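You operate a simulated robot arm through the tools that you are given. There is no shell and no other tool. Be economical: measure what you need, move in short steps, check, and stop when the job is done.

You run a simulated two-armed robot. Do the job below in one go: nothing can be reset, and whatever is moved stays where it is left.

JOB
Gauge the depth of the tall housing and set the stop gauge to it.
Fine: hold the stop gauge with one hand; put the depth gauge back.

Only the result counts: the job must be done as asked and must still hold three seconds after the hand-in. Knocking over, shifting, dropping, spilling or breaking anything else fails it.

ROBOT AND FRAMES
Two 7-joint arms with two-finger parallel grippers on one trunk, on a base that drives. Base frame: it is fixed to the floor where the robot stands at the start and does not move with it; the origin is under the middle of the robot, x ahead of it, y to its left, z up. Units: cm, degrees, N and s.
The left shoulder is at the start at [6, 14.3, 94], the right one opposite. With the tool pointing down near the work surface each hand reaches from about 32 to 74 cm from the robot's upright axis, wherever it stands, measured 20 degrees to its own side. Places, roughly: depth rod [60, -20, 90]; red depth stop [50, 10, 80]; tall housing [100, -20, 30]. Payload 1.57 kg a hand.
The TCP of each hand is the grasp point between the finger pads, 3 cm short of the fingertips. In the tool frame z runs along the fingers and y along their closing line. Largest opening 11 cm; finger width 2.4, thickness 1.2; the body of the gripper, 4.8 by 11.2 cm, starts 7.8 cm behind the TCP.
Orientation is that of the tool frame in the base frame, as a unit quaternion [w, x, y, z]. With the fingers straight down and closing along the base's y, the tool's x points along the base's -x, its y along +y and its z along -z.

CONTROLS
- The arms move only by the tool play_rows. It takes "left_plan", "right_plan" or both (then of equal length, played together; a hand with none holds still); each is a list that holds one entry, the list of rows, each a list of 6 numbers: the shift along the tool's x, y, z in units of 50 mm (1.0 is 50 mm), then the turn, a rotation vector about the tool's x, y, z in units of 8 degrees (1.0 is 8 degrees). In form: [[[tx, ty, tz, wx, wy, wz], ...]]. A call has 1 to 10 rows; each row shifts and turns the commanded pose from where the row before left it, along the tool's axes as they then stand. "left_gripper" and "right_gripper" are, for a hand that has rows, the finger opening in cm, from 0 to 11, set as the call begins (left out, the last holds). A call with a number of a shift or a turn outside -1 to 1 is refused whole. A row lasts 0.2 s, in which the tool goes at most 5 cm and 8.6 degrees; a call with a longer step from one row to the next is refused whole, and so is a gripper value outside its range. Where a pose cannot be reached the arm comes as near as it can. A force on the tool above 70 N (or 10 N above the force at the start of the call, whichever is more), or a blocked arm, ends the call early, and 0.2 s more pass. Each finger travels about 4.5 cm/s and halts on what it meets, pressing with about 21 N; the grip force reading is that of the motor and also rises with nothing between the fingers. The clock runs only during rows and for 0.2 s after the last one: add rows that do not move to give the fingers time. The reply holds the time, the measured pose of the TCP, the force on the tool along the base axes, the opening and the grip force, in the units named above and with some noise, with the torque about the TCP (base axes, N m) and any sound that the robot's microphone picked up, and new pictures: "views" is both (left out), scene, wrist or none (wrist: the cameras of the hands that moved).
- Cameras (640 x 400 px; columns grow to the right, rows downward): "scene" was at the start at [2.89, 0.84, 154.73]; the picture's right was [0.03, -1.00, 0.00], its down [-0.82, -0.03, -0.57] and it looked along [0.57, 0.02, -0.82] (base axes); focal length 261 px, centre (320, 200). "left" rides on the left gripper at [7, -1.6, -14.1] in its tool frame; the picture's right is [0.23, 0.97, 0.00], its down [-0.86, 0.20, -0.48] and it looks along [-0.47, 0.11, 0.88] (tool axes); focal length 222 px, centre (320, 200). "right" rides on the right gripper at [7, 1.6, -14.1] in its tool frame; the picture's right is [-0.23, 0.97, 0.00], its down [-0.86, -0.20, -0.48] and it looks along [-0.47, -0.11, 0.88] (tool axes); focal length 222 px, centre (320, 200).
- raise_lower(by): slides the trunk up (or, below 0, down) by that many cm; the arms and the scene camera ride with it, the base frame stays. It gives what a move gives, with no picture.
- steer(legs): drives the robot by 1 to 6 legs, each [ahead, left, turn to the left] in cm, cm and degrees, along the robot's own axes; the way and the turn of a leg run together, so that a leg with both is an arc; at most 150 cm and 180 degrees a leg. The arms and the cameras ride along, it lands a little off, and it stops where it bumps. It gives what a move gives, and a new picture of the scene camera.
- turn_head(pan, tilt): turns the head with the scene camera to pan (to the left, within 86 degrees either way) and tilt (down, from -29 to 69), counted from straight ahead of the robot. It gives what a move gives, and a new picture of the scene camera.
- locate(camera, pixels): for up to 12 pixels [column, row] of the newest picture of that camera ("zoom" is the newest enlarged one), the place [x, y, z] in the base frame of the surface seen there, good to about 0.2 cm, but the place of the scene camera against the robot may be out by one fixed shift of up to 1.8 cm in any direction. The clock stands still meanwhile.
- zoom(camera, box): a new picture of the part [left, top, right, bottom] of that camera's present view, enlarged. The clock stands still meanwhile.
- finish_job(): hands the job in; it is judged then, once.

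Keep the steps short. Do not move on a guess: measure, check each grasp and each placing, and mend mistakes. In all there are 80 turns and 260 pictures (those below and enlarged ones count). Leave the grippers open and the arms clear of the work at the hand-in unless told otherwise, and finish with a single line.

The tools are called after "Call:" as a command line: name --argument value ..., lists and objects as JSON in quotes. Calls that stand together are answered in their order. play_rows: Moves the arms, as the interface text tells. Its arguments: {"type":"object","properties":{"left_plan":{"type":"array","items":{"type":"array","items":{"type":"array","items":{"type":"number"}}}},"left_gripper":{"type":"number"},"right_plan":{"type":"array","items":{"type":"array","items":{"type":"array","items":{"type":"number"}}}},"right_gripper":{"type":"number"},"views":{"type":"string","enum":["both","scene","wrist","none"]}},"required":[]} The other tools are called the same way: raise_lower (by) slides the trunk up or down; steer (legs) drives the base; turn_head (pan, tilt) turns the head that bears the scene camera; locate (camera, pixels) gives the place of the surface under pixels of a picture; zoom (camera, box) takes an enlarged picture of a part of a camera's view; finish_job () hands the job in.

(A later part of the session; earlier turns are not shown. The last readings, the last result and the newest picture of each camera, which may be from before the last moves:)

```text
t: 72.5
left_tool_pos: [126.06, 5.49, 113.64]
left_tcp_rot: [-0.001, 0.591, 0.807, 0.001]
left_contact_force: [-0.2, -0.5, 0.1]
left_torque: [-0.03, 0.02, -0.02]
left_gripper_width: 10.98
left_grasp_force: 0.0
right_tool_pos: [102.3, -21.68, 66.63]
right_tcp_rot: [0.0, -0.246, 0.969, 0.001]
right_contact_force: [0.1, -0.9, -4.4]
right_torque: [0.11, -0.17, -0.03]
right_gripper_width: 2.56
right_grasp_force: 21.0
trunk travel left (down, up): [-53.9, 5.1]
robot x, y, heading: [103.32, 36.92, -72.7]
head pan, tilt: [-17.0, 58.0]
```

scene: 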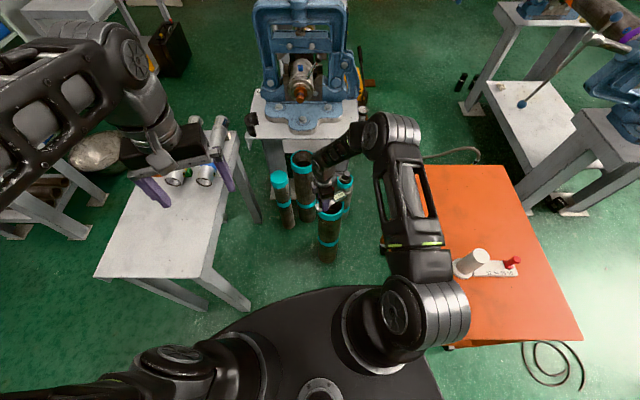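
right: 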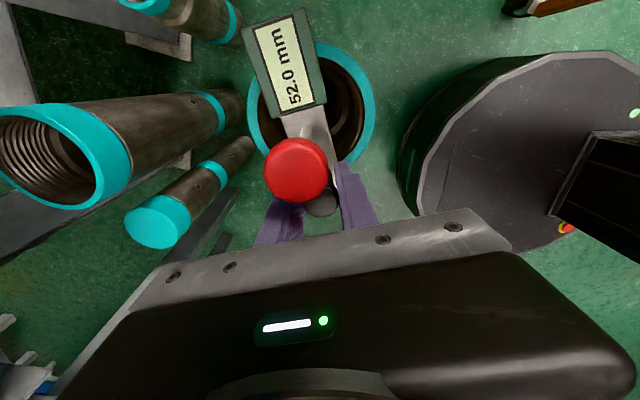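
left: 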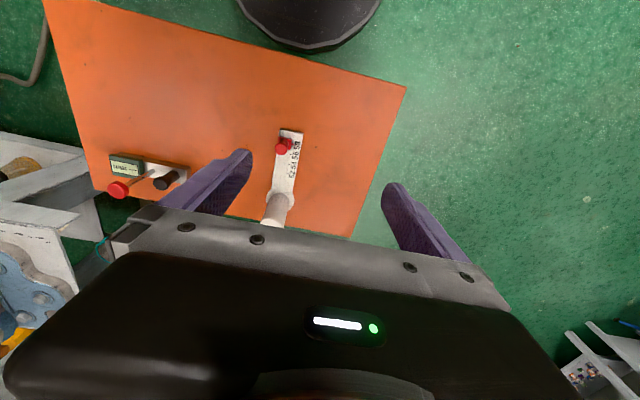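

It's held well (4.4 N). I'll raise it gently and pull it back for the drive.

Call:
play_rows --right_plan '[[[0, 0, -0.1, 0, 0, 0], [0, 0, -0.2, 0, 0, 0], [0, 0, -0.3, 0, 0, 0], [0, 0, -0.35, 0, 0, 0], [0, 0, -0.35, 0, 0, 0], [0, 0.05, -0.35, 0, 0, 0], [0, 0.1, -0.35, 0, 0, 0], [0, 0.1, -0.35, 0, 0, 0], [0, 0.1, -0.35, 0, 0, 0], [0, 0.1, -0.3, 0, 0, 0]]]' --views "none"

Call:
play_rows --right_plan '[[[0, 0.1, -0.3, 0, 0, 0], [0, 0.1, -0.35, 0, 0, 0], [0, 0.1, -0.35, 0, 0, 0], [0, 0.1, -0.35, 0, 0, 0], [0, 0.1, -0.35, 0, 0, 0], [0, 0.1, -0.35, 0, 0, 0], [0, 0.1, -0.35, 0, 0, 0], [0, 0.1, -0.35, 0, 0, 0], [0, 0.1, -0.3, 0, 0, 0], [0, 0.1, -0.3, 0, 0, 0]]]' --views "none"

Call:
play_rows --right_plan '[[[0, 0.1, -0.2, 0, 0, 0], [0, 0.1, -0.2, 0, 0, 0], [0, 0.1, -0.1, 0, 0, 0], [0, 0, 0, 0, 0, 0]]]' --views "none"

```text
t: 74.7
left_tool_pos: [126.19, 5.58, 113.54]
left_tcp_rot: [0.0, 0.592, 0.806, 0.0]
left_contact_force: [-0.1, 0.4, 0.4]
left_torque: [-0.05, -0.05, 0.01]
left_gripper_width: 11.0
left_grasp_force: 0.2
right_tool_pos: [101.34, -19.7, 81.38]
right_tcp_rot: [0.0, -0.246, 0.969, 0.0]
right_contact_force: [0.0, 0.1, -4.7]
right_torque: [0.11, -0.14, 0.01]
right_gripper_width: 2.55
right_grasp_force: 20.8
trunk travel left (down, up): [-53.9, 5.1]
robot x, y, heading: [103.32, 36.9, -72.3]
head pan, tilt: [-17.0, 58.0]
```

```text
t: 76.8
left_tool_pos: [126.19, 5.57, 113.71]
left_tcp_rot: [0.0, 0.592, 0.806, 0.0]
left_contact_force: [0.2, 0.3, 0.0]
left_torque: [0.02, 0.01, 0.0]
left_gripper_width: 11.01
left_grasp_force: 0.1
right_tool_pos: [98.94, -15.25, 98.13]
right_tcp_rot: [0.0, -0.246, 0.969, 0.001]
right_contact_force: [0.0, 0.0, -5.7]
right_torque: [0.05, -0.17, -0.03]
right_gripper_width: 2.56
right_grasp_force: 20.9
trunk travel left (down, up): [-53.9, 5.1]
robot x, y, heading: [103.53, 37.02, -72.9]
head pan, tilt: [-17.0, 58.0]
```

```text
t: 77.8
left_tool_pos: [126.33, 5.46, 113.68]
left_tcp_rot: [-0.002, 0.592, 0.806, 0.0]
left_contact_force: [-0.4, -0.6, 0.8]
left_torque: [0.0, 0.01, -0.02]
left_gripper_width: 11.02
left_grasp_force: 0.0
right_tool_pos: [98.11, -14.12, 100.78]
right_tcp_rot: [0.0, -0.246, 0.969, 0.001]
right_contact_force: [-0.1, -0.7, -4.4]
right_torque: [0.14, -0.15, -0.05]
right_gripper_width: 2.56
right_grasp_force: 21.0
trunk travel left (down, up): [-53.9, 5.1]
robot x, y, heading: [103.63, 36.95, -72.8]
head pan, tilt: [-17.0, 58.0]
```

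Now I drive back the way I came: away from the housing, turn left, back past the table, then right to the start position.

Call:
steer --legs '[[-40, 8, 0], [0, 0, 72.6], [-104, 0, 0], [0, -78, 0]]'

Call:
turn_head --pan 0 --tilt 60

Call:
play_rows --right_plan '[[[0, 0, 0, 0, 0, 0]]]' --views "wrist"

```text
t: 92.3
left_tool_pos: [32.85, 11.42, 113.64]
left_tcp_rot: [-0.001, -0.013, 1.0, -0.001]
left_contact_force: [-0.5, 0.5, 0.3]
left_torque: [0.04, 0.0, -0.01]
left_gripper_width: 11.01
left_grasp_force: 0.1
right_tool_pos: [43.87, -20.78, 100.74]
right_tcp_rot: [0.0, 0.779, -0.627, 0.0]
right_contact_force: [1.0, 0.2, -4.9]
right_torque: [0.21, 0.04, 0.02]
right_gripper_width: 2.53
right_grasp_force: 21.0
trunk travel left (down, up): [-53.9, 5.1]
robot x, y, heading: [-3.45, -1.63, 1.5]
head pan, tilt: [-17.0, 58.0]
```

scene: 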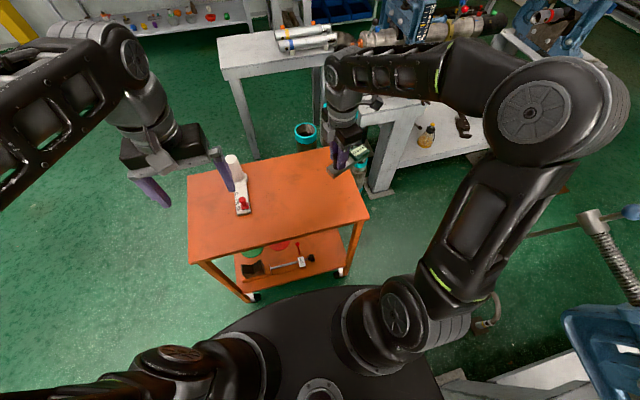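

```text
t: 93.1
left_tool_pos: [32.76, 11.53, 113.61]
left_tcp_rot: [-0.001, -0.011, 1.0, 0.0]
left_contact_force: [0.5, 0.1, -0.3]
left_torque: [0.0, 0.0, -0.02]
left_gripper_width: 11.02
left_grasp_force: 0.2
right_tool_pos: [43.78, -20.87, 100.71]
right_tcp_rot: [0.0, 0.78, -0.626, -0.001]
right_contact_force: [-0.9, 0.6, -4.5]
right_torque: [0.2, 0.07, 0.02]
right_gripper_width: 2.52
right_grasp_force: 20.8
trunk travel left (down, up): [-53.9, 5.1]
robot x, y, heading: [-4.06, -1.51, 1.4]
head pan, tilt: [0.0, 60.0]
```

scene: 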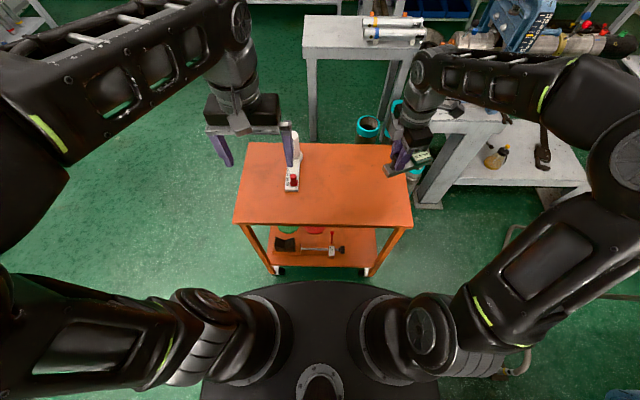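

```text
t: 93.5
left_tool_pos: [32.91, 11.52, 113.58]
left_tcp_rot: [0.0, -0.013, 1.0, 0.0]
left_contact_force: [-0.1, -0.1, -0.3]
left_torque: [0.03, 0.02, -0.01]
left_gripper_width: 10.98
left_grasp_force: 0.1
right_tool_pos: [43.89, -20.83, 100.61]
right_tcp_rot: [0.0, 0.78, -0.626, 0.0]
right_contact_force: [-1.0, -0.3, -4.2]
right_torque: [0.15, 0.09, 0.01]
right_gripper_width: 2.56
right_grasp_force: 20.9
trunk travel left (down, up): [-53.9, 5.1]
robot x, y, heading: [-3.75, -1.68, 1.3]
head pan, tilt: [0.0, 60.0]
```

right: 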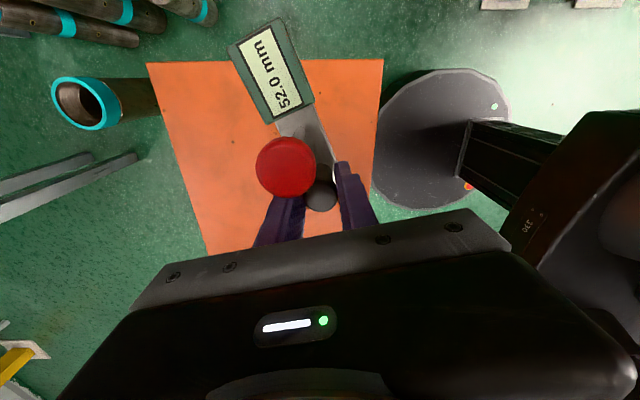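

I'm back, and the gauge has turned a bit in the grip again. I'll measure its present direction and check the table with the wrist camera.

Call:
locate --camera "right" --pixels '[[286, 167], [319, 195], [268, 70], [230, 45], [279, 20], [266, 122], [311, 102], [225, 110], [161, 108], [383, 60], [148, 64], [365, 220]]'

Call:
zoom --camera "right" --box '[220, 10, 360, 220]'

```text
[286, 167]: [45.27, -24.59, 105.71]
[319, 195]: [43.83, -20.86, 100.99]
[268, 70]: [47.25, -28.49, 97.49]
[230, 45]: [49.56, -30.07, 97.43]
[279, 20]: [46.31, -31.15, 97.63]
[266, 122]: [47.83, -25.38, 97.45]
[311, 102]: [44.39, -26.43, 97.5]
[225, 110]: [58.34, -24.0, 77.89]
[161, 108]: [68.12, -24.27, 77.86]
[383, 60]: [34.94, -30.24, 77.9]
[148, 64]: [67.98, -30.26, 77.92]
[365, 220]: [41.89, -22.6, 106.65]
```

```text
1.90 times, centred on (290, 115) of right
```

zoom: 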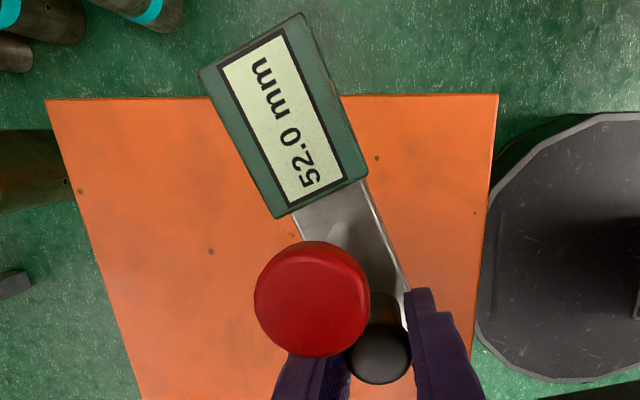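

The gauge points to -69° and should point to -90°. It has also sagged about 0.8 cm in the grip. I'll rotate gently by 20.5°, then move slowly toward its old place while lowering.

Call:
play_rows --right_plan '[[[0, 0, 0, 0, 0, 0.2], [0, 0, 0, 0, 0, 0.3], [0, 0, 0, 0, 0, 0.4], [0, 0, 0, 0, 0, 0.4], [0, 0, 0, 0, 0, 0.4], [0, 0, 0, 0, 0, 0.4], [0, 0, 0, 0, 0, 0.3], [0, 0, 0, 0, 0, 0.16], [0, 0, 0, 0, 0, 0]]]' --views "none"

Call:
play_rows --right_plan '[[[-0.1, -0.1, 0.1, 0, 0, 0], [-0.15, -0.2, 0.2, 0, 0, 0], [-0.2, -0.25, 0.25, 0, 0, 0], [-0.2, -0.3, 0.25, 0, 0, 0], [-0.25, -0.35, 0.25, 0, 0, 0], [-0.25, -0.35, 0.25, 0, 0, 0], [-0.25, -0.35, 0.25, 0, 0, 0], [-0.25, -0.35, 0.25, 0, 0, 0], [-0.2, -0.3, 0.2, 0, 0, 0], [-0.15, -0.2, 0.1, 0, 0, 0]]]' --views "none"

Call:
play_rows --right_plan '[[[-0.136, -0.17, 0.1, 0, 0, 0], [0, 0, 0.1, 0, 0, 0], [0, 0, 0, 0, 0, 0]]]' --views "wrist"

```text
t: 95.5
left_tool_pos: [32.82, 11.63, 113.64]
left_tcp_rot: [-0.001, -0.013, 1.0, 0.0]
left_contact_force: [-0.7, 0.0, -0.1]
left_torque: [-0.02, -0.03, -0.03]
left_gripper_width: 11.02
left_grasp_force: 0.0
right_tool_pos: [43.81, -20.82, 100.68]
right_tcp_rot: [0.0, -0.655, 0.755, 0.001]
right_contact_force: [-0.4, -0.5, -4.1]
right_torque: [0.16, 0.01, 0.0]
right_gripper_width: 2.53
right_grasp_force: 21.4
trunk travel left (down, up): [-53.9, 5.1]
robot x, y, heading: [-3.65, -1.52, 1.3]
head pan, tilt: [0.0, 60.0]
```

```text
t: 97.7
left_tool_pos: [32.81, 11.54, 113.62]
left_tcp_rot: [-0.001, -0.012, 1.0, 0.0]
left_contact_force: [-0.9, -0.5, 0.4]
left_torque: [-0.01, 0.0, -0.01]
left_gripper_width: 10.98
left_grasp_force: 0.0
right_tool_pos: [58.89, -12.74, 90.24]
right_tcp_rot: [0.0, -0.656, 0.755, 0.001]
right_contact_force: [0.7, 0.3, -4.2]
right_torque: [0.17, 0.02, -0.02]
right_gripper_width: 2.54
right_grasp_force: 21.3
trunk travel left (down, up): [-53.9, 5.1]
robot x, y, heading: [-3.79, -1.5, 1.2]
head pan, tilt: [0.0, 60.0]
```

```text
t: 98.5
left_tool_pos: [32.9, 11.52, 113.75]
left_tcp_rot: [-0.001, -0.012, 1.0, 0.0]
left_contact_force: [-0.1, -0.5, 0.0]
left_torque: [0.02, -0.01, -0.02]
left_gripper_width: 11.0
left_grasp_force: 0.1
right_tool_pos: [59.78, -12.25, 89.07]
right_tcp_rot: [0.0, -0.656, 0.755, 0.0]
right_contact_force: [0.1, 0.2, -3.9]
right_torque: [0.16, 0.03, 0.0]
right_gripper_width: 2.56
right_grasp_force: 21.3
trunk travel left (down, up): [-53.9, 5.1]
robot x, y, heading: [-3.84, -1.15, 1.3]
head pan, tilt: [0.0, 60.0]
```

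right: 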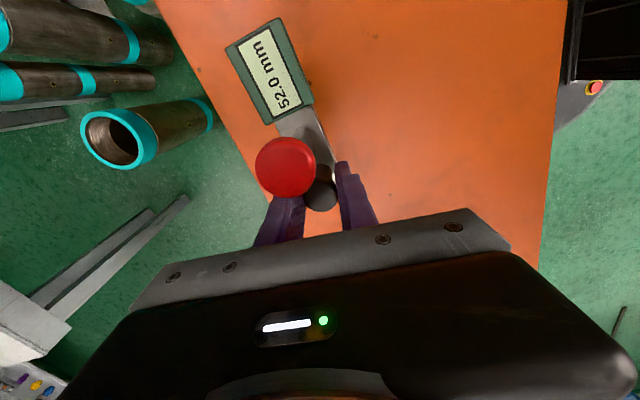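

The gauge is about 5 cm above its old place. I'll verify the pose before setting it down.

Call:
locate --camera "right" --pixels '[[285, 167], [320, 193], [269, 70], [230, 46], [278, 22], [266, 122], [311, 103], [200, 80], [250, 210], [335, 165], [84, 125], [157, 140]]'

```text
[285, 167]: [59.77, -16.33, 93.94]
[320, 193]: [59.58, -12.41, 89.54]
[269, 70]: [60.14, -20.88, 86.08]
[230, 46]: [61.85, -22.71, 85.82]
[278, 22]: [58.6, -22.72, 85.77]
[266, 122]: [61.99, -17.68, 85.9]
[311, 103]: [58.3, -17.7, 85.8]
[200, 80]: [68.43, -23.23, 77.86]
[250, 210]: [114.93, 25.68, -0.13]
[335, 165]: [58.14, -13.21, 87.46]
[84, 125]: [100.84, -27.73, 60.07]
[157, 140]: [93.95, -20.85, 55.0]
```

It matches the original within 0.2 cm. I'll correct that and lower 4.4 cm, then creep to contact.

Call:
play_rows --right_plan '[[[-0.04, -0.02, 0.08, 0, 0, 0], [0, 0, 0.15, 0, 0, 0], [0, 0, 0.2, 0, 0, 0], [0, 0, 0.2, 0, 0, 0], [0, 0, 0.12, 0, 0, 0], [0, 0, 0.08, 0, 0, 0], [0, 0, 0.05, 0, 0, 0], [0, 0, 0, 0, 0, 0]]]' --views "none"

Call:
play_rows --right_plan '[[[0, 0, 0.02, 0, 0, 0], [0, 0, 0.02, 0, 0, 0], [0, 0, 0.02, 0, 0, 0], [0, 0, 0, 0, 0, 0]]]' --views "none"

```text
t: 100.3
left_tool_pos: [32.8, 11.51, 113.68]
left_tcp_rot: [-0.001, -0.013, 1.0, 0.0]
left_contact_force: [-1.3, -0.3, -0.7]
left_torque: [0.03, -0.01, -0.01]
left_gripper_width: 10.99
left_grasp_force: 0.1
right_tool_pos: [59.93, -12.06, 84.73]
right_tcp_rot: [0.0, -0.656, 0.755, 0.002]
right_contact_force: [-0.1, 0.4, -4.9]
right_torque: [0.18, 0.03, 0.03]
right_gripper_width: 2.54
right_grasp_force: 21.2
trunk travel left (down, up): [-53.9, 5.1]
robot x, y, heading: [-3.47, -1.77, 1.7]
head pan, tilt: [0.0, 60.0]
```

```text
t: 101.3
left_tool_pos: [32.88, 11.48, 113.59]
left_tcp_rot: [-0.001, -0.011, 1.0, 0.0]
left_contact_force: [-0.2, -0.8, 0.0]
left_torque: [-0.02, 0.0, -0.02]
left_gripper_width: 11.02
left_grasp_force: 0.0
right_tool_pos: [60.07, -12.03, 84.5]
right_tcp_rot: [-0.001, -0.656, 0.755, 0.0]
right_contact_force: [-0.2, 0.2, -4.3]
right_torque: [0.17, 0.03, 0.01]
right_gripper_width: 2.53
right_grasp_force: 20.8
trunk travel left (down, up): [-53.9, 5.1]
robot x, y, heading: [-3.76, -1.5, 1.3]
head pan, tilt: [0.0, 60.0]
```

There is no contact yet. I'll creep on down with a tiny backward correction.

Call:
play_rows --right_plan '[[[0, 0.03, 0.02, 0, 0, 0], [0, 0, 0.02, 0, 0, 0], [0, 0, 0.02, 0, 0, 0], [0, 0, 0, 0, 0, 0]]]' --views "wrist"

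Call:
locate --camera "right" --pixels '[[285, 167], [320, 193], [269, 70], [230, 46], [278, 22], [266, 122], [311, 103]]'

```text
t: 102.3
left_tool_pos: [32.72, 11.54, 113.86]
left_tcp_rot: [0.0, -0.012, 1.0, 0.001]
left_contact_force: [-0.7, -0.1, 0.4]
left_torque: [-0.03, -0.04, 0.04]
left_gripper_width: 10.99
left_grasp_force: 0.1
right_tool_pos: [59.72, -11.9, 84.27]
right_tcp_rot: [0.0, -0.655, 0.755, 0.0]
right_contact_force: [0.3, 0.3, 3.9]
right_torque: [-0.56, 0.13, -0.05]
right_gripper_width: 2.55
right_grasp_force: 21.0
trunk travel left (down, up): [-53.9, 5.1]
robot x, y, heading: [-4.01, -1.17, 1.4]
head pan, tilt: [0.0, 60.0]
```

right: 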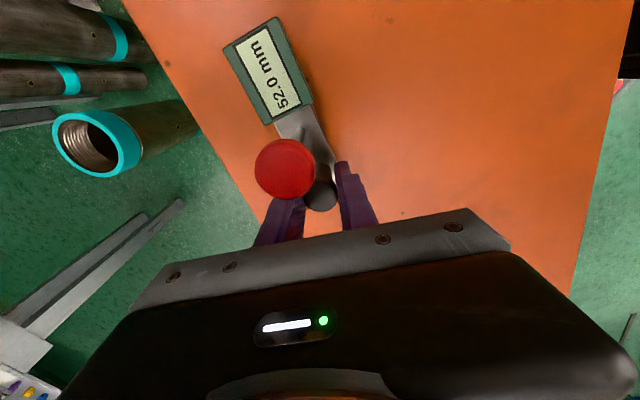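

```text
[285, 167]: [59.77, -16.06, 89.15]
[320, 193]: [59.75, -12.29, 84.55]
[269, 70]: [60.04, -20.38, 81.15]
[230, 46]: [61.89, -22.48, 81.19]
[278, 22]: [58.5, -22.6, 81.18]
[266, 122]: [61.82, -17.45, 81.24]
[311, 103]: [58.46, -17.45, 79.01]
```

It is down at its old place to within about 0.1 cm (knob 59.77,-16.06,89.15; was 59.84,-16.03,89.14). I'll release, rise straight up and check.

Call:
play_rows --right_plan '[[[0, 0, 0, 0, 0, 0], [0, 0, 0, 0, 0, 0], [0, 0, 0, 0, 0, 0], [0, 0, -0.3, 0, 0, 0], [0, 0, -0.6, 0, 0, 0], [0, 0, -0.8, 0, 0, 0], [0, 0, -0.8, 0, 0, 0], [0, 0, -0.5, 0, 0, 0], [0, 0, 0, 0, 0, 0]]]' --right_gripper 5 --views "both"

Call:
zoom --camera "scene" --box '[264, 130, 420, 200]'

```text
t: 104.3
left_tool_pos: [32.79, 11.48, 113.73]
left_tcp_rot: [0.0, -0.013, 1.0, 0.0]
left_contact_force: [0.0, -0.5, -0.8]
left_torque: [-0.01, -0.03, 0.01]
left_gripper_width: 11.02
left_grasp_force: 0.0
right_tool_pos: [59.71, -12.03, 99.19]
right_tcp_rot: [0.0, -0.656, 0.755, 0.0]
right_contact_force: [-0.7, 0.2, -0.7]
right_torque: [0.0, 0.01, 0.0]
right_gripper_width: 5.01
right_grasp_force: 0.1
trunk travel left (down, up): [-53.9, 5.1]
robot x, y, heading: [-3.9, -1.47, 1.3]
head pan, tilt: [0.0, 60.0]
```

scene: 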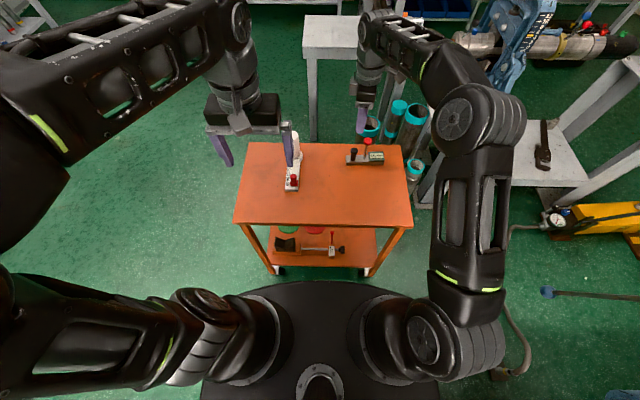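
right: 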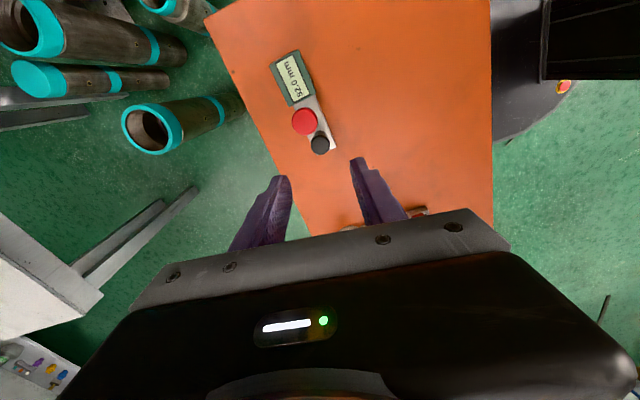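

```text
4.10 times, centred on (342, 165) of scene
```

zoom: 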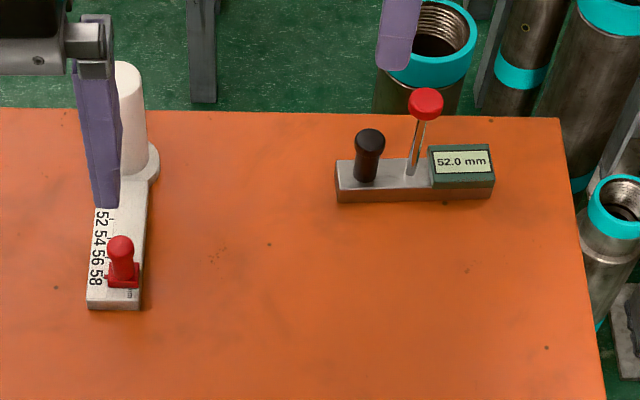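

The depth gauge is back in place and still shows 52.0 mm. For the stop gauge I'll pull the right hand back and turn it so it closes along y. I'll also bring the left hand over the white post to measure it.

Call:
play_rows --right_plan '[[[0, 0.6, -0.3, 0, 0, 0], [0.2, 0.8, -0.3, 0, 0, 0], [0.2, 0.8, 0, 0, 0, 0], [0.2, 0.5, 0, 0, 0, 0], [0, 0, 0, 0, 0, 1], [0, 0, 0, 0, 0, 1], [0, 0, 0, 0, 0, 1], [0, 0, 0, 0, 0, 1], [0, 0, 0, 0, 0, 1], [0, 0, 0, 0, 0, 1]]]' --views "none"

Call:
play_rows --right_plan '[[[0, 0, 0, 0, 0, 1], [0, 0, 0, 0, 0, 1], [0, 0, 0, 0, 0, 1], [0, 0, 0, 0, 0, 1], [0, 0, 0, 0, 0, 0.25]]]' --left_plan '[[[-0.5, -0.1, 0.5, 0, 0, 0], [-0.6, -0.1, 0.5, 0, 0, 0], [-0.6, -0.1, 0.3, 0, 0, 0], [-0.6, -0.1, 0, 0, 0, 0], [-0.4, 0, 0, 0, 0, 0]]]' --views "both"

```text
t: 106.5
left_tool_pos: [32.77, 11.51, 113.67]
left_tcp_rot: [0.001, -0.011, 1.0, 0.0]
left_contact_force: [0.0, -0.2, -0.9]
left_torque: [-0.01, 0.03, 0.03]
left_gripper_width: 11.03
left_grasp_force: 0.1
right_tool_pos: [45.94, -13.12, 102.09]
right_tcp_rot: [0.0, -0.291, 0.957, 0.0]
right_contact_force: [-0.3, -0.5, -0.8]
right_torque: [-0.01, -0.01, -0.01]
right_gripper_width: 5.02
right_grasp_force: 0.0
trunk travel left (down, up): [-53.9, 5.1]
robot x, y, heading: [-3.65, -1.24, 1.0]
head pan, tilt: [0.0, 60.0]
```

```text
t: 107.7
left_tool_pos: [46.41, 10.05, 107.04]
left_tcp_rot: [-0.001, -0.013, 1.0, -0.001]
left_contact_force: [0.6, 0.7, -0.4]
left_torque: [0.0, -0.01, -0.01]
left_gripper_width: 11.02
left_grasp_force: 0.1
right_tool_pos: [45.9, -13.17, 102.2]
right_tcp_rot: [-0.001, 0.001, 1.0, -0.001]
right_contact_force: [0.0, 0.0, -1.2]
right_torque: [-0.01, 0.01, -0.02]
right_gripper_width: 5.01
right_grasp_force: 0.0
trunk travel left (down, up): [-53.9, 5.1]
robot x, y, heading: [-3.6, -1.05, 1.4]
head pan, tilt: [0.0, 60.0]
```

scene: 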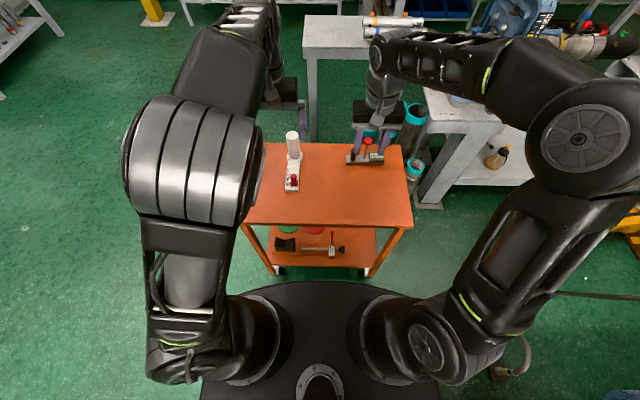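
right: 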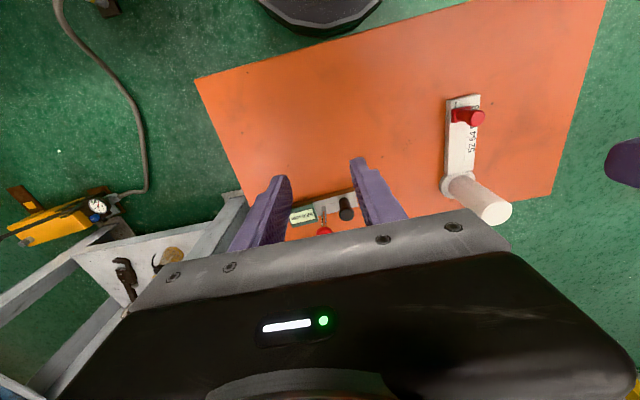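
left: 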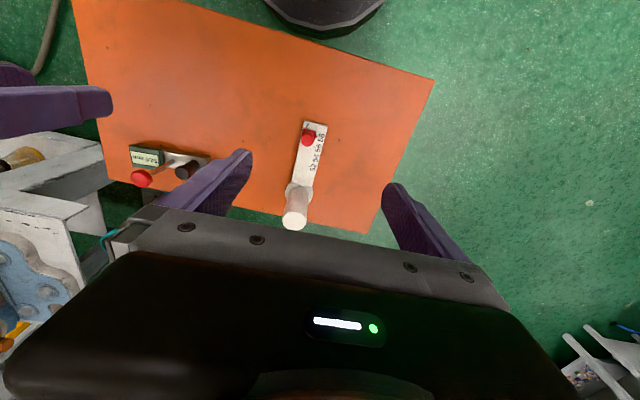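

I see the stop gauge in all the cameras. I'll measure the post, plate, red stop and ticks.

Call:
locate --camera "left" --pixels '[[296, 222], [307, 192], [290, 190], [308, 136], [312, 124], [302, 130], [322, 126], [304, 160], [297, 205], [313, 175]]'

Call:
locate --camera "right" --pixels '[[495, 212], [465, 178], [447, 185], [472, 117], [460, 112], [462, 160], [450, 100], [479, 96], [480, 117], [470, 195]]'

Call:
zoom --camera "left" --box '[270, 110, 350, 240]'

Call:
zoom --camera "scene" --box '[270, 125, 315, 200]'

```text
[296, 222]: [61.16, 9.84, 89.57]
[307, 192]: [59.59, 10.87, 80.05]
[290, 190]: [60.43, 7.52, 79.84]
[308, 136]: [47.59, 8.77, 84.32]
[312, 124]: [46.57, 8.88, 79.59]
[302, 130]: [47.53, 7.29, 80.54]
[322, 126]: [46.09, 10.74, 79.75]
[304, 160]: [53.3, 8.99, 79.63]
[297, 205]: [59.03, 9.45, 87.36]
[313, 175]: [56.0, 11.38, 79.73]
```

```text
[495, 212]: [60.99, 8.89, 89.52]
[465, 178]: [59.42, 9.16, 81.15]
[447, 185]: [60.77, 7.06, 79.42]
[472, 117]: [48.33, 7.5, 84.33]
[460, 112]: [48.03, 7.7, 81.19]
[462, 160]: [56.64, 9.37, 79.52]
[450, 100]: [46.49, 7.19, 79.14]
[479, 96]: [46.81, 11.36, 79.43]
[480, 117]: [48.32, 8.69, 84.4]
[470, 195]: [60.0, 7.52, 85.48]
```

```text
3.08 times, centred on (310, 175) of left
```

zoom: 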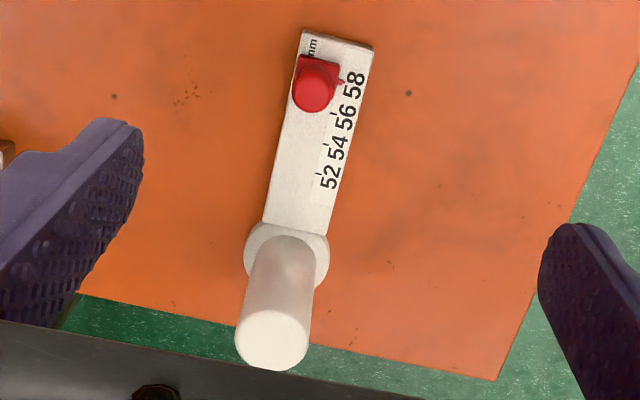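

```text
5.33 times, centred on (292, 162) of scene
```

zoom: 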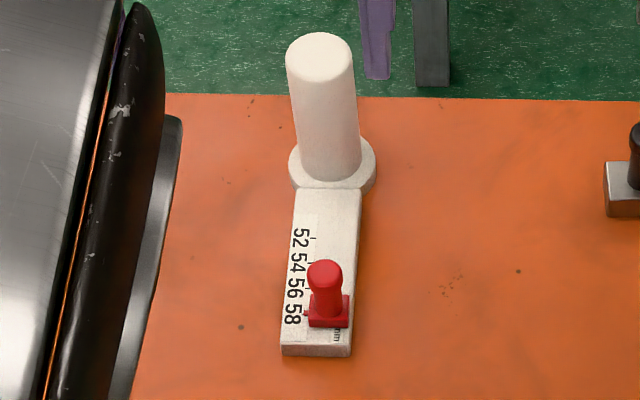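

The post centre is about (61.0, 9.2) with its top at z 89.5, and the red knob top is at (48.0, 8.1, 84.4). I'll move the left hand above the post and check before going down.

Call:
play_rows --left_plan '[[[0, 0, 0.6, 0, 0, 0], [0, 0, 0.8, 0, 0, 0], [0, 0, 0.6, 0, 0, 0], [-0.6, -0.05, 0, 0, 0, 0], [-0.8, -0.05, 0, 0, 0, 0], [-0.8, -0.05, 0, 0, 0, 0], [-0.7, 0, 0, 0, 0, 0], [0, 0, 0, 0, 0, 0]]]' --left_gripper 7 --views "wrist"

Call:
zoom --camera "left" --box '[240, 60, 400, 240]'

```text
t: 109.5
left_tool_pos: [56.54, 9.06, 96.95]
left_tcp_rot: [0.001, -0.011, 1.0, 0.0]
left_contact_force: [-0.4, 0.9, 0.3]
left_torque: [0.0, 0.01, 0.0]
left_gripper_width: 6.98
left_grasp_force: 0.1
left hand out of reach, approached as far as the arm can: row 6, 7
right_tool_pos: [45.95, -13.2, 102.15]
right_tcp_rot: [0.0, 0.001, 1.0, 0.0]
right_contact_force: [-0.1, 0.3, 0.6]
right_torque: [-0.01, 0.03, 0.03]
right_gripper_width: 5.0
right_grasp_force: 0.0
trunk travel left (down, up): [-53.9, 5.1]
robot x, y, heading: [-3.82, -1.3, 1.6]
head pan, tilt: [0.0, 60.0]
```

left: 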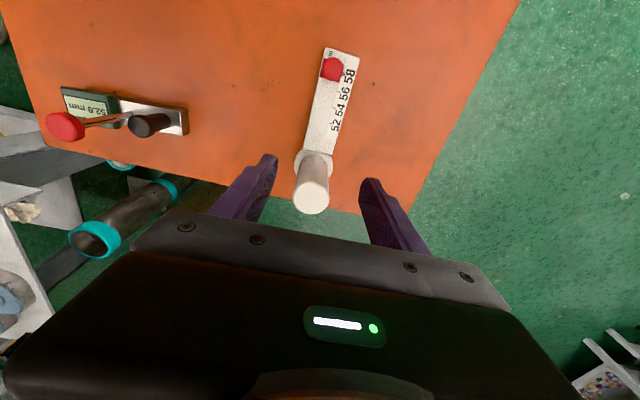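

```text
2.22 times, centred on (320, 150) of left
```

zoom: 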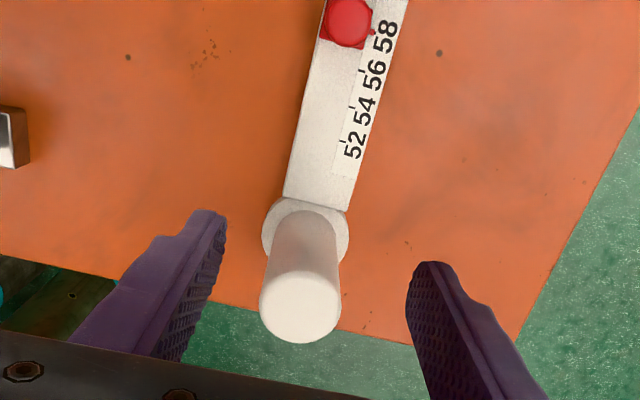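

The left hand is 4 cm short at this height because the base stands at x=-3.8. I'll drive 4 cm forward (fingertips are at z 94, well above the post), then re-measure.

Call:
steer --legs '[[4.2, 0.8, -1.4]]'

Call:
play_rows --left_plan '[[[0, 0, 0, 0, 0, 0]]]' --views "wrist"

Call:
zoom --camera "left" --box '[240, 60, 400, 240]'

Call:
locate --camera "zoom" --pixels '[[300, 310], [300, 340], [262, 305], [338, 305], [300, 280], [270, 240], [345, 240]]'

```text
t: 110.4
left_tool_pos: [61.37, 8.46, 96.81]
left_tcp_rot: [0.0, 0.001, 1.0, 0.0]
left_contact_force: [0.8, 0.2, -0.7]
left_torque: [-0.01, 0.03, 0.0]
left_gripper_width: 7.0
left_grasp_force: 0.0
right_tool_pos: [49.97, -13.51, 102.13]
right_tcp_rot: [-0.001, 0.013, 1.0, 0.001]
right_contact_force: [-0.8, 0.1, 0.0]
right_torque: [-0.01, 0.04, -0.02]
right_gripper_width: 5.01
right_grasp_force: 0.0
trunk travel left (down, up): [-53.9, 5.1]
robot x, y, heading: [0.48, -0.88, -0.2]
head pan, tilt: [0.0, 60.0]
```

scene: 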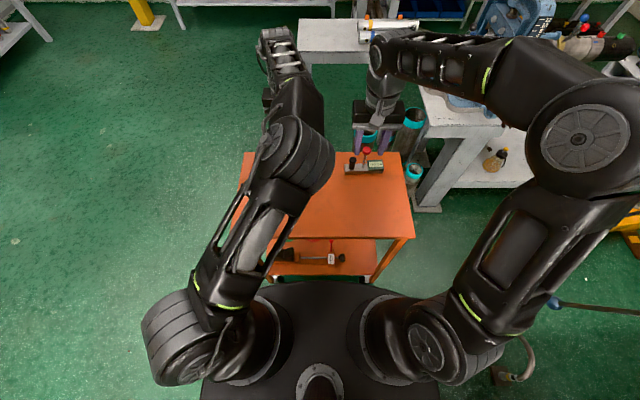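

```text
t: 110.8
left_tool_pos: [61.2, 8.55, 96.93]
left_tcp_rot: [0.0, 0.0, 1.0, 0.0]
left_contact_force: [-0.1, 0.5, 0.0]
left_torque: [-0.01, 0.02, 0.0]
left_gripper_width: 7.0
left_grasp_force: 0.1
right_tool_pos: [49.85, -13.54, 102.23]
right_tcp_rot: [-0.001, 0.013, 1.0, -0.001]
right_contact_force: [0.5, -0.5, -0.5]
right_torque: [0.04, 0.01, 0.02]
right_gripper_width: 5.03
right_grasp_force: 0.0
trunk travel left (down, up): [-53.9, 5.1]
robot x, y, heading: [0.61, -0.23, -0.2]
head pan, tilt: [0.0, 60.0]
```

left: 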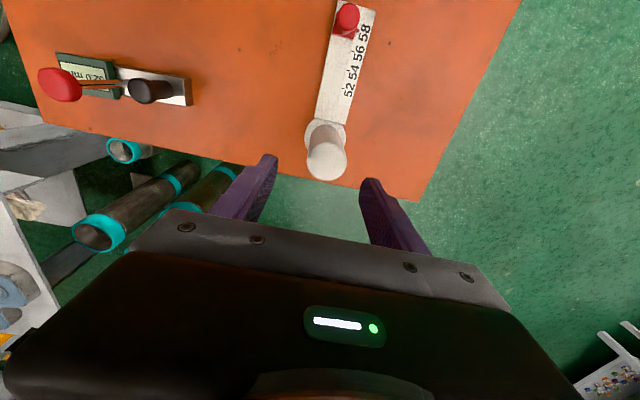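

```text
2.22 times, centred on (320, 150) of left
```

zoom: 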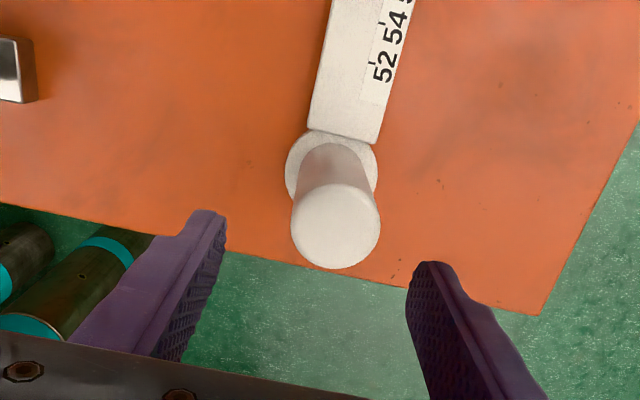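

```text
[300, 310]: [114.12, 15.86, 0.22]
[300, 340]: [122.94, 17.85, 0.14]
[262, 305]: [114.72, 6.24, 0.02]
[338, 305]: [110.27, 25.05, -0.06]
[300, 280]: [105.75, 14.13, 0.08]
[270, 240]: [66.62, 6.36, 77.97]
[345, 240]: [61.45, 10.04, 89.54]
```

Call:
locate --camera "zoom" --pixels '[[336, 225], [296, 225], [376, 225], [336, 188], [336, 262], [320, 130], [376, 62], [388, 25], [332, 20]]'

Call:
locate --camera "left" --pixels '[[346, 16], [338, 26], [359, 30]]'

```text
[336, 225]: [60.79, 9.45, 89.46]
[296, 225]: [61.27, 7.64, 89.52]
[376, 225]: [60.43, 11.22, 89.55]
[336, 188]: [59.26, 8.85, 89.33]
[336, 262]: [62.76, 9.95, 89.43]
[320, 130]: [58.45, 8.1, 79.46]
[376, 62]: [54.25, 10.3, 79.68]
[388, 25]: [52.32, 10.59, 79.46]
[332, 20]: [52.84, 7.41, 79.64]
```

```text
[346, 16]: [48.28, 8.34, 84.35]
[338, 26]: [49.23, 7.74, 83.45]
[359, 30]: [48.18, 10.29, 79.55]
```

Post centre is (60.9, 9.45), radius about 1.85. To leave room for the right hand I'll turn the left hand 90° (closing along x, camera to the left). Then I tilt it 35° so its wrist leans out to the left, all above the post.

Call:
play_rows --left_plan '[[[0, 0, -0.4, 0, 0, 1], [0, 0, 0, 0, 0, 1], [0, 0, 0, 0, 0, 1], [0, 0, 0, 0, 0, 1], [0, 0, 0, 0, 0, 1], [0, 0, 0, 0, 0, 1], [0, 0, 0, 0, 0, 1], [0, 0, 0, 0, 0, 1], [0, 0, 0, 0, 0, 1], [0, 0, 0, 0, 0, 1]]]' --views "none"

Call:
play_rows --left_plan '[[[0, 0, 0, 0, 0, 1], [0, 0, 0, 0, 0, 0.25], [0, 0, 0, 0, -0.9, 0], [0, 0, 0, 0, -0.9, 0], [0, 0, 0, 0, -0.9, 0], [0, 0, 0, 0, -0.9, 0], [0, 0, 0, 0, -0.8, 0], [0, 0, 0, 0, 0, 0]]]' --views "both"

```text
t: 113.0
left_tool_pos: [61.05, 8.34, 98.9]
left_tcp_rot: [0.002, 0.644, 0.765, 0.001]
left_contact_force: [-0.3, -0.6, -0.5]
left_torque: [0.0, 0.0, 0.01]
left_gripper_width: 7.01
left_grasp_force: 0.1
right_tool_pos: [49.8, -13.47, 102.13]
right_tcp_rot: [-0.001, 0.013, 1.0, -0.001]
right_contact_force: [-0.5, 0.5, -0.4]
right_torque: [0.01, -0.01, 0.03]
right_gripper_width: 4.99
right_grasp_force: 0.0
trunk travel left (down, up): [-53.9, 5.1]
robot x, y, heading: [0.51, -0.83, 0.0]
head pan, tilt: [0.0, 60.0]
```

```text
t: 114.8
left_tool_pos: [54.77, 5.63, 99.02]
left_tcp_rot: [0.215, 0.674, 0.674, -0.212]
left_contact_force: [-0.4, -0.1, 0.2]
left_torque: [0.03, 0.02, 0.02]
left_gripper_width: 6.99
left_grasp_force: 0.1
left hand out of reach, approached as far as the arm can: row 3, 4, 5, 6, 7
right_tool_pos: [49.86, -13.59, 102.22]
right_tcp_rot: [-0.001, 0.013, 1.0, 0.0]
right_contact_force: [0.2, 0.3, -0.6]
right_torque: [-0.01, 0.0, 0.03]
right_gripper_width: 5.02
right_grasp_force: 0.0
trunk travel left (down, up): [-53.9, 5.1]
robot x, y, heading: [0.25, -0.46, 0.2]
head pan, tilt: [0.0, 60.0]
```

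scene: 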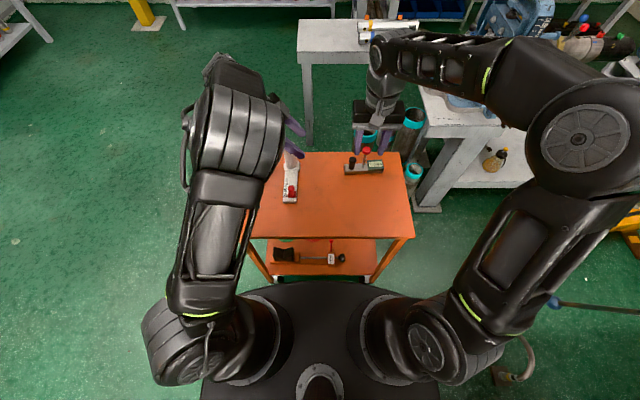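
left: 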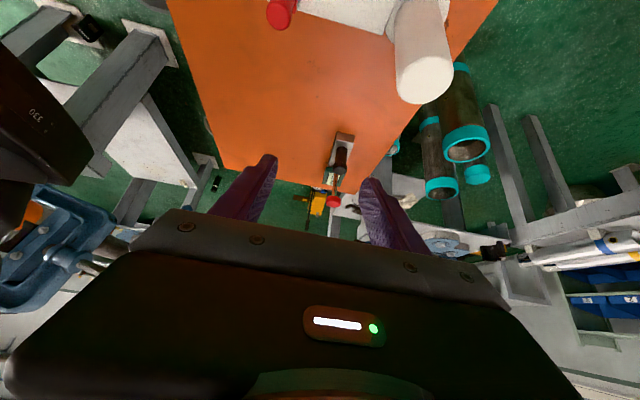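

The left hand now leans out and the stop gauge is visible to the scene camera. Being high it couldn't reach fully forward, so I'll move it first left (clear of the post), then check.

Call:
play_rows --left_plan '[[[0.35, 0, -0.25, 0, 0, 0], [0.35, 0, -0.25, 0, 0, 0], [0.35, 0, -0.25, 0, 0, 0], [0.32, 0, -0.22, 0, 0, 0], [0, 0, 0, 0, 0, 0]]]' --views "none"

```text
t: 116.0
left_tool_pos: [51.22, 11.78, 99.69]
left_tcp_rot: [0.215, 0.674, 0.674, -0.211]
left_contact_force: [0.3, -0.2, -0.3]
left_torque: [0.0, -0.01, 0.01]
left_gripper_width: 6.99
left_grasp_force: 0.0
left hand out of reach, approached as far as the arm can: row 1, 2, 3, 4
right_tool_pos: [49.85, -13.62, 102.1]
right_tcp_rot: [-0.001, 0.013, 1.0, 0.0]
right_contact_force: [0.0, 0.0, -0.4]
right_torque: [-0.04, -0.02, 0.01]
right_gripper_width: 5.02
right_grasp_force: 0.1
trunk travel left (down, up): [-53.9, 5.1]
robot x, y, heading: [0.56, -0.65, 0.1]
head pan, tilt: [0.0, 60.0]
```

Call:
play_rows --left_plan '[[[0.43, 0, 0.36, 0, 0, 0], [0.43, 0, 0.36, 0, 0, 0], [0.43, 0, 0.35, 0, 0, 0], [0, 0.6, 0, 0, 0, 0], [0, 0.7, 0, 0, 0, 0], [0, 0.6, 0, 0, 0, 0], [0, 0, 0, 0, 0, 0]]]' --views "both"

```text
t: 117.6
left_tool_pos: [52.92, 7.61, 94.77]
left_tcp_rot: [0.214, 0.674, 0.674, -0.211]
left_contact_force: [-0.4, 0.0, 0.0]
left_torque: [-0.03, 0.01, -0.02]
left_gripper_width: 7.01
left_grasp_force: 0.1
left hand out of reach, approached as far as the arm can: row 1, 2, 3, 4, 5, 6
right_tool_pos: [49.92, -13.49, 102.12]
right_tcp_rot: [0.0, 0.013, 1.0, 0.001]
right_contact_force: [0.1, 0.5, 0.3]
right_torque: [-0.02, 0.0, 0.01]
right_gripper_width: 5.04
right_grasp_force: 0.1
trunk travel left (down, up): [-53.9, 5.1]
robot x, y, heading: [0.71, -0.76, -0.1]
head pan, tilt: [0.0, 60.0]
```

scene: 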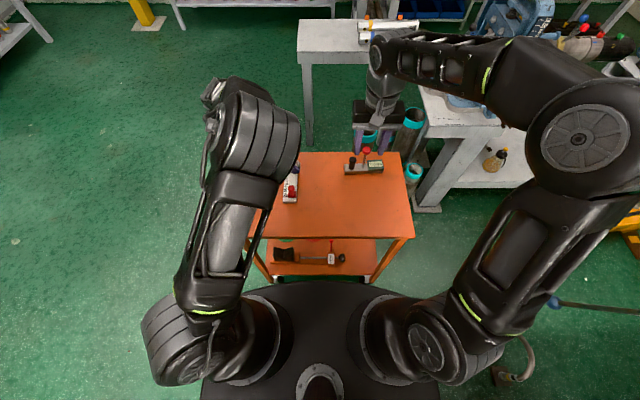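
left: 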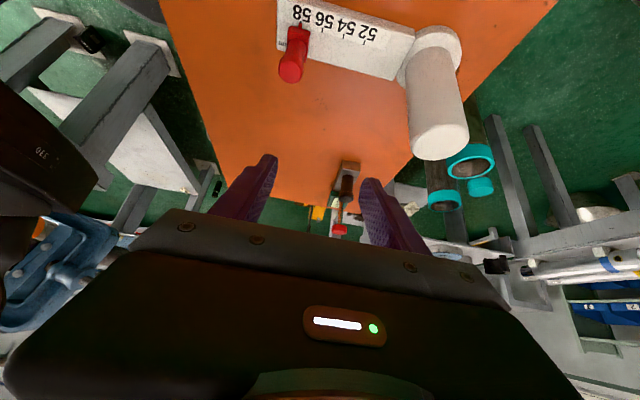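

In this pose the left arm is at its limit, because the post sits too near the robot's midline for it. I'll retract the left hand and shift the base to the right, which puts the post on the left arm's side. First I'll check the floor to the right.

Call:
play_rows --left_plan '[[[0, -0.5, 0, 0, 0, 0], [0, -0.6, 0, 0, 0, 0], [0, -0.6, 0, 0, 0, 0], [0, 0, 0, 0, 0, 0]]]' --views "none"

Call:
turn_head --pan -40 --tilt 66

Call:
locate --camera "scene" --pixels '[[320, 60], [420, 100], [450, 150], [470, 200], [380, 80], [500, 250], [250, 60], [420, 60], [480, 100], [520, 150], [560, 200], [580, 260]]'

```text
t: 118.6
left_tool_pos: [44.34, 7.23, 94.87]
left_tcp_rot: [0.214, 0.674, 0.674, -0.214]
left_contact_force: [-0.3, -0.3, 0.7]
left_torque: [0.0, 0.02, 0.01]
left_gripper_width: 7.01
left_grasp_force: 0.0
right_tool_pos: [49.91, -13.66, 102.26]
right_tcp_rot: [-0.001, 0.014, 1.0, -0.001]
right_contact_force: [0.7, 0.3, 0.1]
right_torque: [0.0, -0.01, 0.0]
right_gripper_width: 5.02
right_grasp_force: 0.1
trunk travel left (down, up): [-53.9, 5.1]
robot x, y, heading: [0.46, -0.6, -0.2]
head pan, tilt: [0.0, 60.0]
```

```text
t: 119.7
left_tool_pos: [44.36, 7.32, 94.88]
left_tcp_rot: [0.214, 0.674, 0.674, -0.213]
left_contact_force: [-0.5, -0.1, 0.1]
left_torque: [-0.01, -0.01, 0.0]
left_gripper_width: 6.99
left_grasp_force: 0.0
right_tool_pos: [49.81, -13.58, 102.11]
right_tcp_rot: [0.0, 0.013, 1.0, 0.0]
right_contact_force: [-0.6, 0.2, 0.4]
right_torque: [0.01, -0.03, 0.0]
right_gripper_width: 4.99
right_grasp_force: 0.1
trunk travel left (down, up): [-53.9, 5.1]
robot x, y, heading: [0.61, -1.03, -0.1]
head pan, tilt: [-40.0, 66.0]
```

scene: 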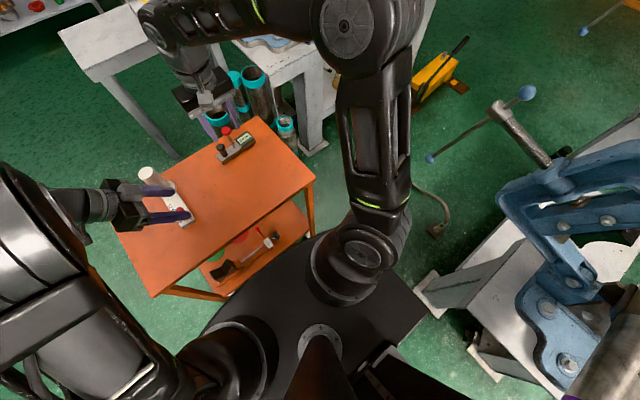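

```text
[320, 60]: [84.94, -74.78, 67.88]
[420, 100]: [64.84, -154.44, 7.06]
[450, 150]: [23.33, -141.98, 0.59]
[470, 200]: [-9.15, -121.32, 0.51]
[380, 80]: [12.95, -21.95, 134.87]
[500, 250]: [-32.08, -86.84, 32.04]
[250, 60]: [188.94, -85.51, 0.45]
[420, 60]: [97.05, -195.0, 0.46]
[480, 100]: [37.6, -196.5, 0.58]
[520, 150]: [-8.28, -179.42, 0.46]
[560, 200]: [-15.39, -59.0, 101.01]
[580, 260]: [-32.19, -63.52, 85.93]
```

There's a vise stand to the right. I'll measure its nearest parts before shifting.

Call:
locate --camera "scene" --pixels '[[420, 285], [436, 312], [468, 345], [500, 380], [430, 300], [500, 230], [545, 165], [510, 200], [426, 312], [395, 345], [525, 95], [520, 290]]'

```text
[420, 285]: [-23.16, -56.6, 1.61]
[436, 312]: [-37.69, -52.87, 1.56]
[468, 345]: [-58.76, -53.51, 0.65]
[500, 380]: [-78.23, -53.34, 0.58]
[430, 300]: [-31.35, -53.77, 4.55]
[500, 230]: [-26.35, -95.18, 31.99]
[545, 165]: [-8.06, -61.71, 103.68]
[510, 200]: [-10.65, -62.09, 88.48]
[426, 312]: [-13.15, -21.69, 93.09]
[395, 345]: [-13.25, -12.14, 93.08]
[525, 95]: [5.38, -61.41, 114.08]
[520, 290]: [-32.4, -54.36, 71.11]
```

The stand stays over 15 cm clear for an 11 cm shift. I'll drive right 11 cm, then look at the stop gauge with the head camera.

Call:
steer --legs '[[0, -11, 0]]'

Call:
turn_head --pan 12 --tilt 58

```text
t: 120.9
left_tool_pos: [44.41, -3.78, 94.83]
left_tcp_rot: [0.214, 0.675, 0.673, -0.213]
left_contact_force: [-0.7, 0.0, 0.3]
left_torque: [0.05, -0.01, 0.02]
left_gripper_width: 7.01
left_grasp_force: 0.0
right_tool_pos: [49.83, -24.7, 102.18]
right_tcp_rot: [-0.001, 0.013, 1.0, 0.001]
right_contact_force: [-1.5, 0.0, 0.5]
right_torque: [0.06, -0.02, 0.0]
right_gripper_width: 5.02
right_grasp_force: 0.1
trunk travel left (down, up): [-53.9, 5.1]
robot x, y, heading: [0.35, -11.8, -0.1]
head pan, tilt: [-40.0, 66.0]
```

scene: 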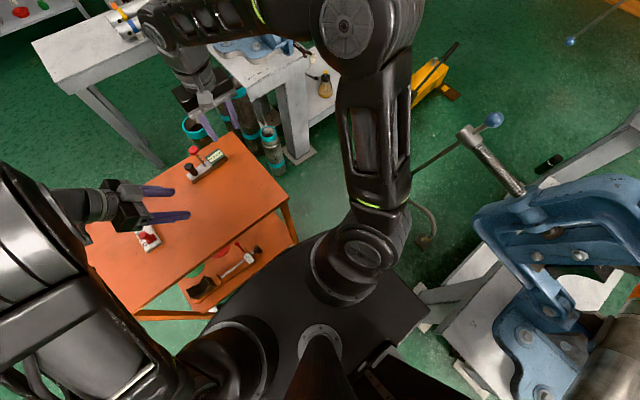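

```text
t: 122.1
left_tool_pos: [44.37, -3.6, 94.86]
left_tcp_rot: [0.214, 0.675, 0.673, -0.214]
left_contact_force: [0.1, -0.4, 0.0]
left_torque: [0.03, 0.02, 0.0]
left_gripper_width: 6.99
left_grasp_force: 0.0
right_tool_pos: [49.78, -24.6, 102.23]
right_tcp_rot: [-0.001, 0.013, 1.0, 0.0]
right_contact_force: [0.1, 0.2, -0.6]
right_torque: [0.04, -0.01, -0.02]
right_gripper_width: 5.0
right_grasp_force: 0.1
trunk travel left (down, up): [-53.9, 5.1]
robot x, y, heading: [0.29, -11.47, 0.2]
head pan, tilt: [12.0, 58.0]
```

scene: 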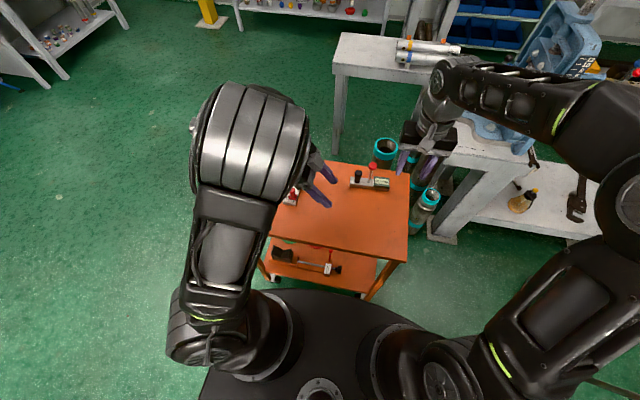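

I'll swing the left hand left over the near end of the plate (fingertips well above it), then check.

Call:
play_rows --left_plan '[[[0.54, 0, -0.26, 0, 0, 0], [0.54, 0, -0.26, 0, 0, 0], [0.54, 0, -0.26, 0, 0, 0], [0.54, 0, -0.26, 0, 0, 0], [0.54, 0, -0.26, 0, 0, 0], [0.52, 0, -0.24, 0, 0, 0], [0, 0.5, 0, 0, 0, 0], [0, 0.5, 0, 0, 0, 0], [0, 0, 0, 0, 0, 0]]]' --views "none"

```text
t: 124.1
left_tool_pos: [44.26, 7.44, 96.83]
left_tcp_rot: [0.214, 0.675, 0.673, -0.212]
left_contact_force: [0.2, 0.7, 0.3]
left_torque: [-0.04, -0.01, -0.03]
left_gripper_width: 7.02
left_grasp_force: 0.1
left hand out of reach, approached as far as the arm can: row 4, 5, 6, 7, 8
right_tool_pos: [49.87, -24.5, 102.19]
right_tcp_rot: [0.0, 0.013, 1.0, 0.0]
right_contact_force: [-0.2, 0.1, 0.7]
right_torque: [0.01, 0.03, -0.01]
right_gripper_width: 5.0
right_grasp_force: 0.1
trunk travel left (down, up): [-53.9, 5.1]
robot x, y, heading: [0.68, -11.65, -0.2]
head pan, tilt: [12.0, 58.0]
```

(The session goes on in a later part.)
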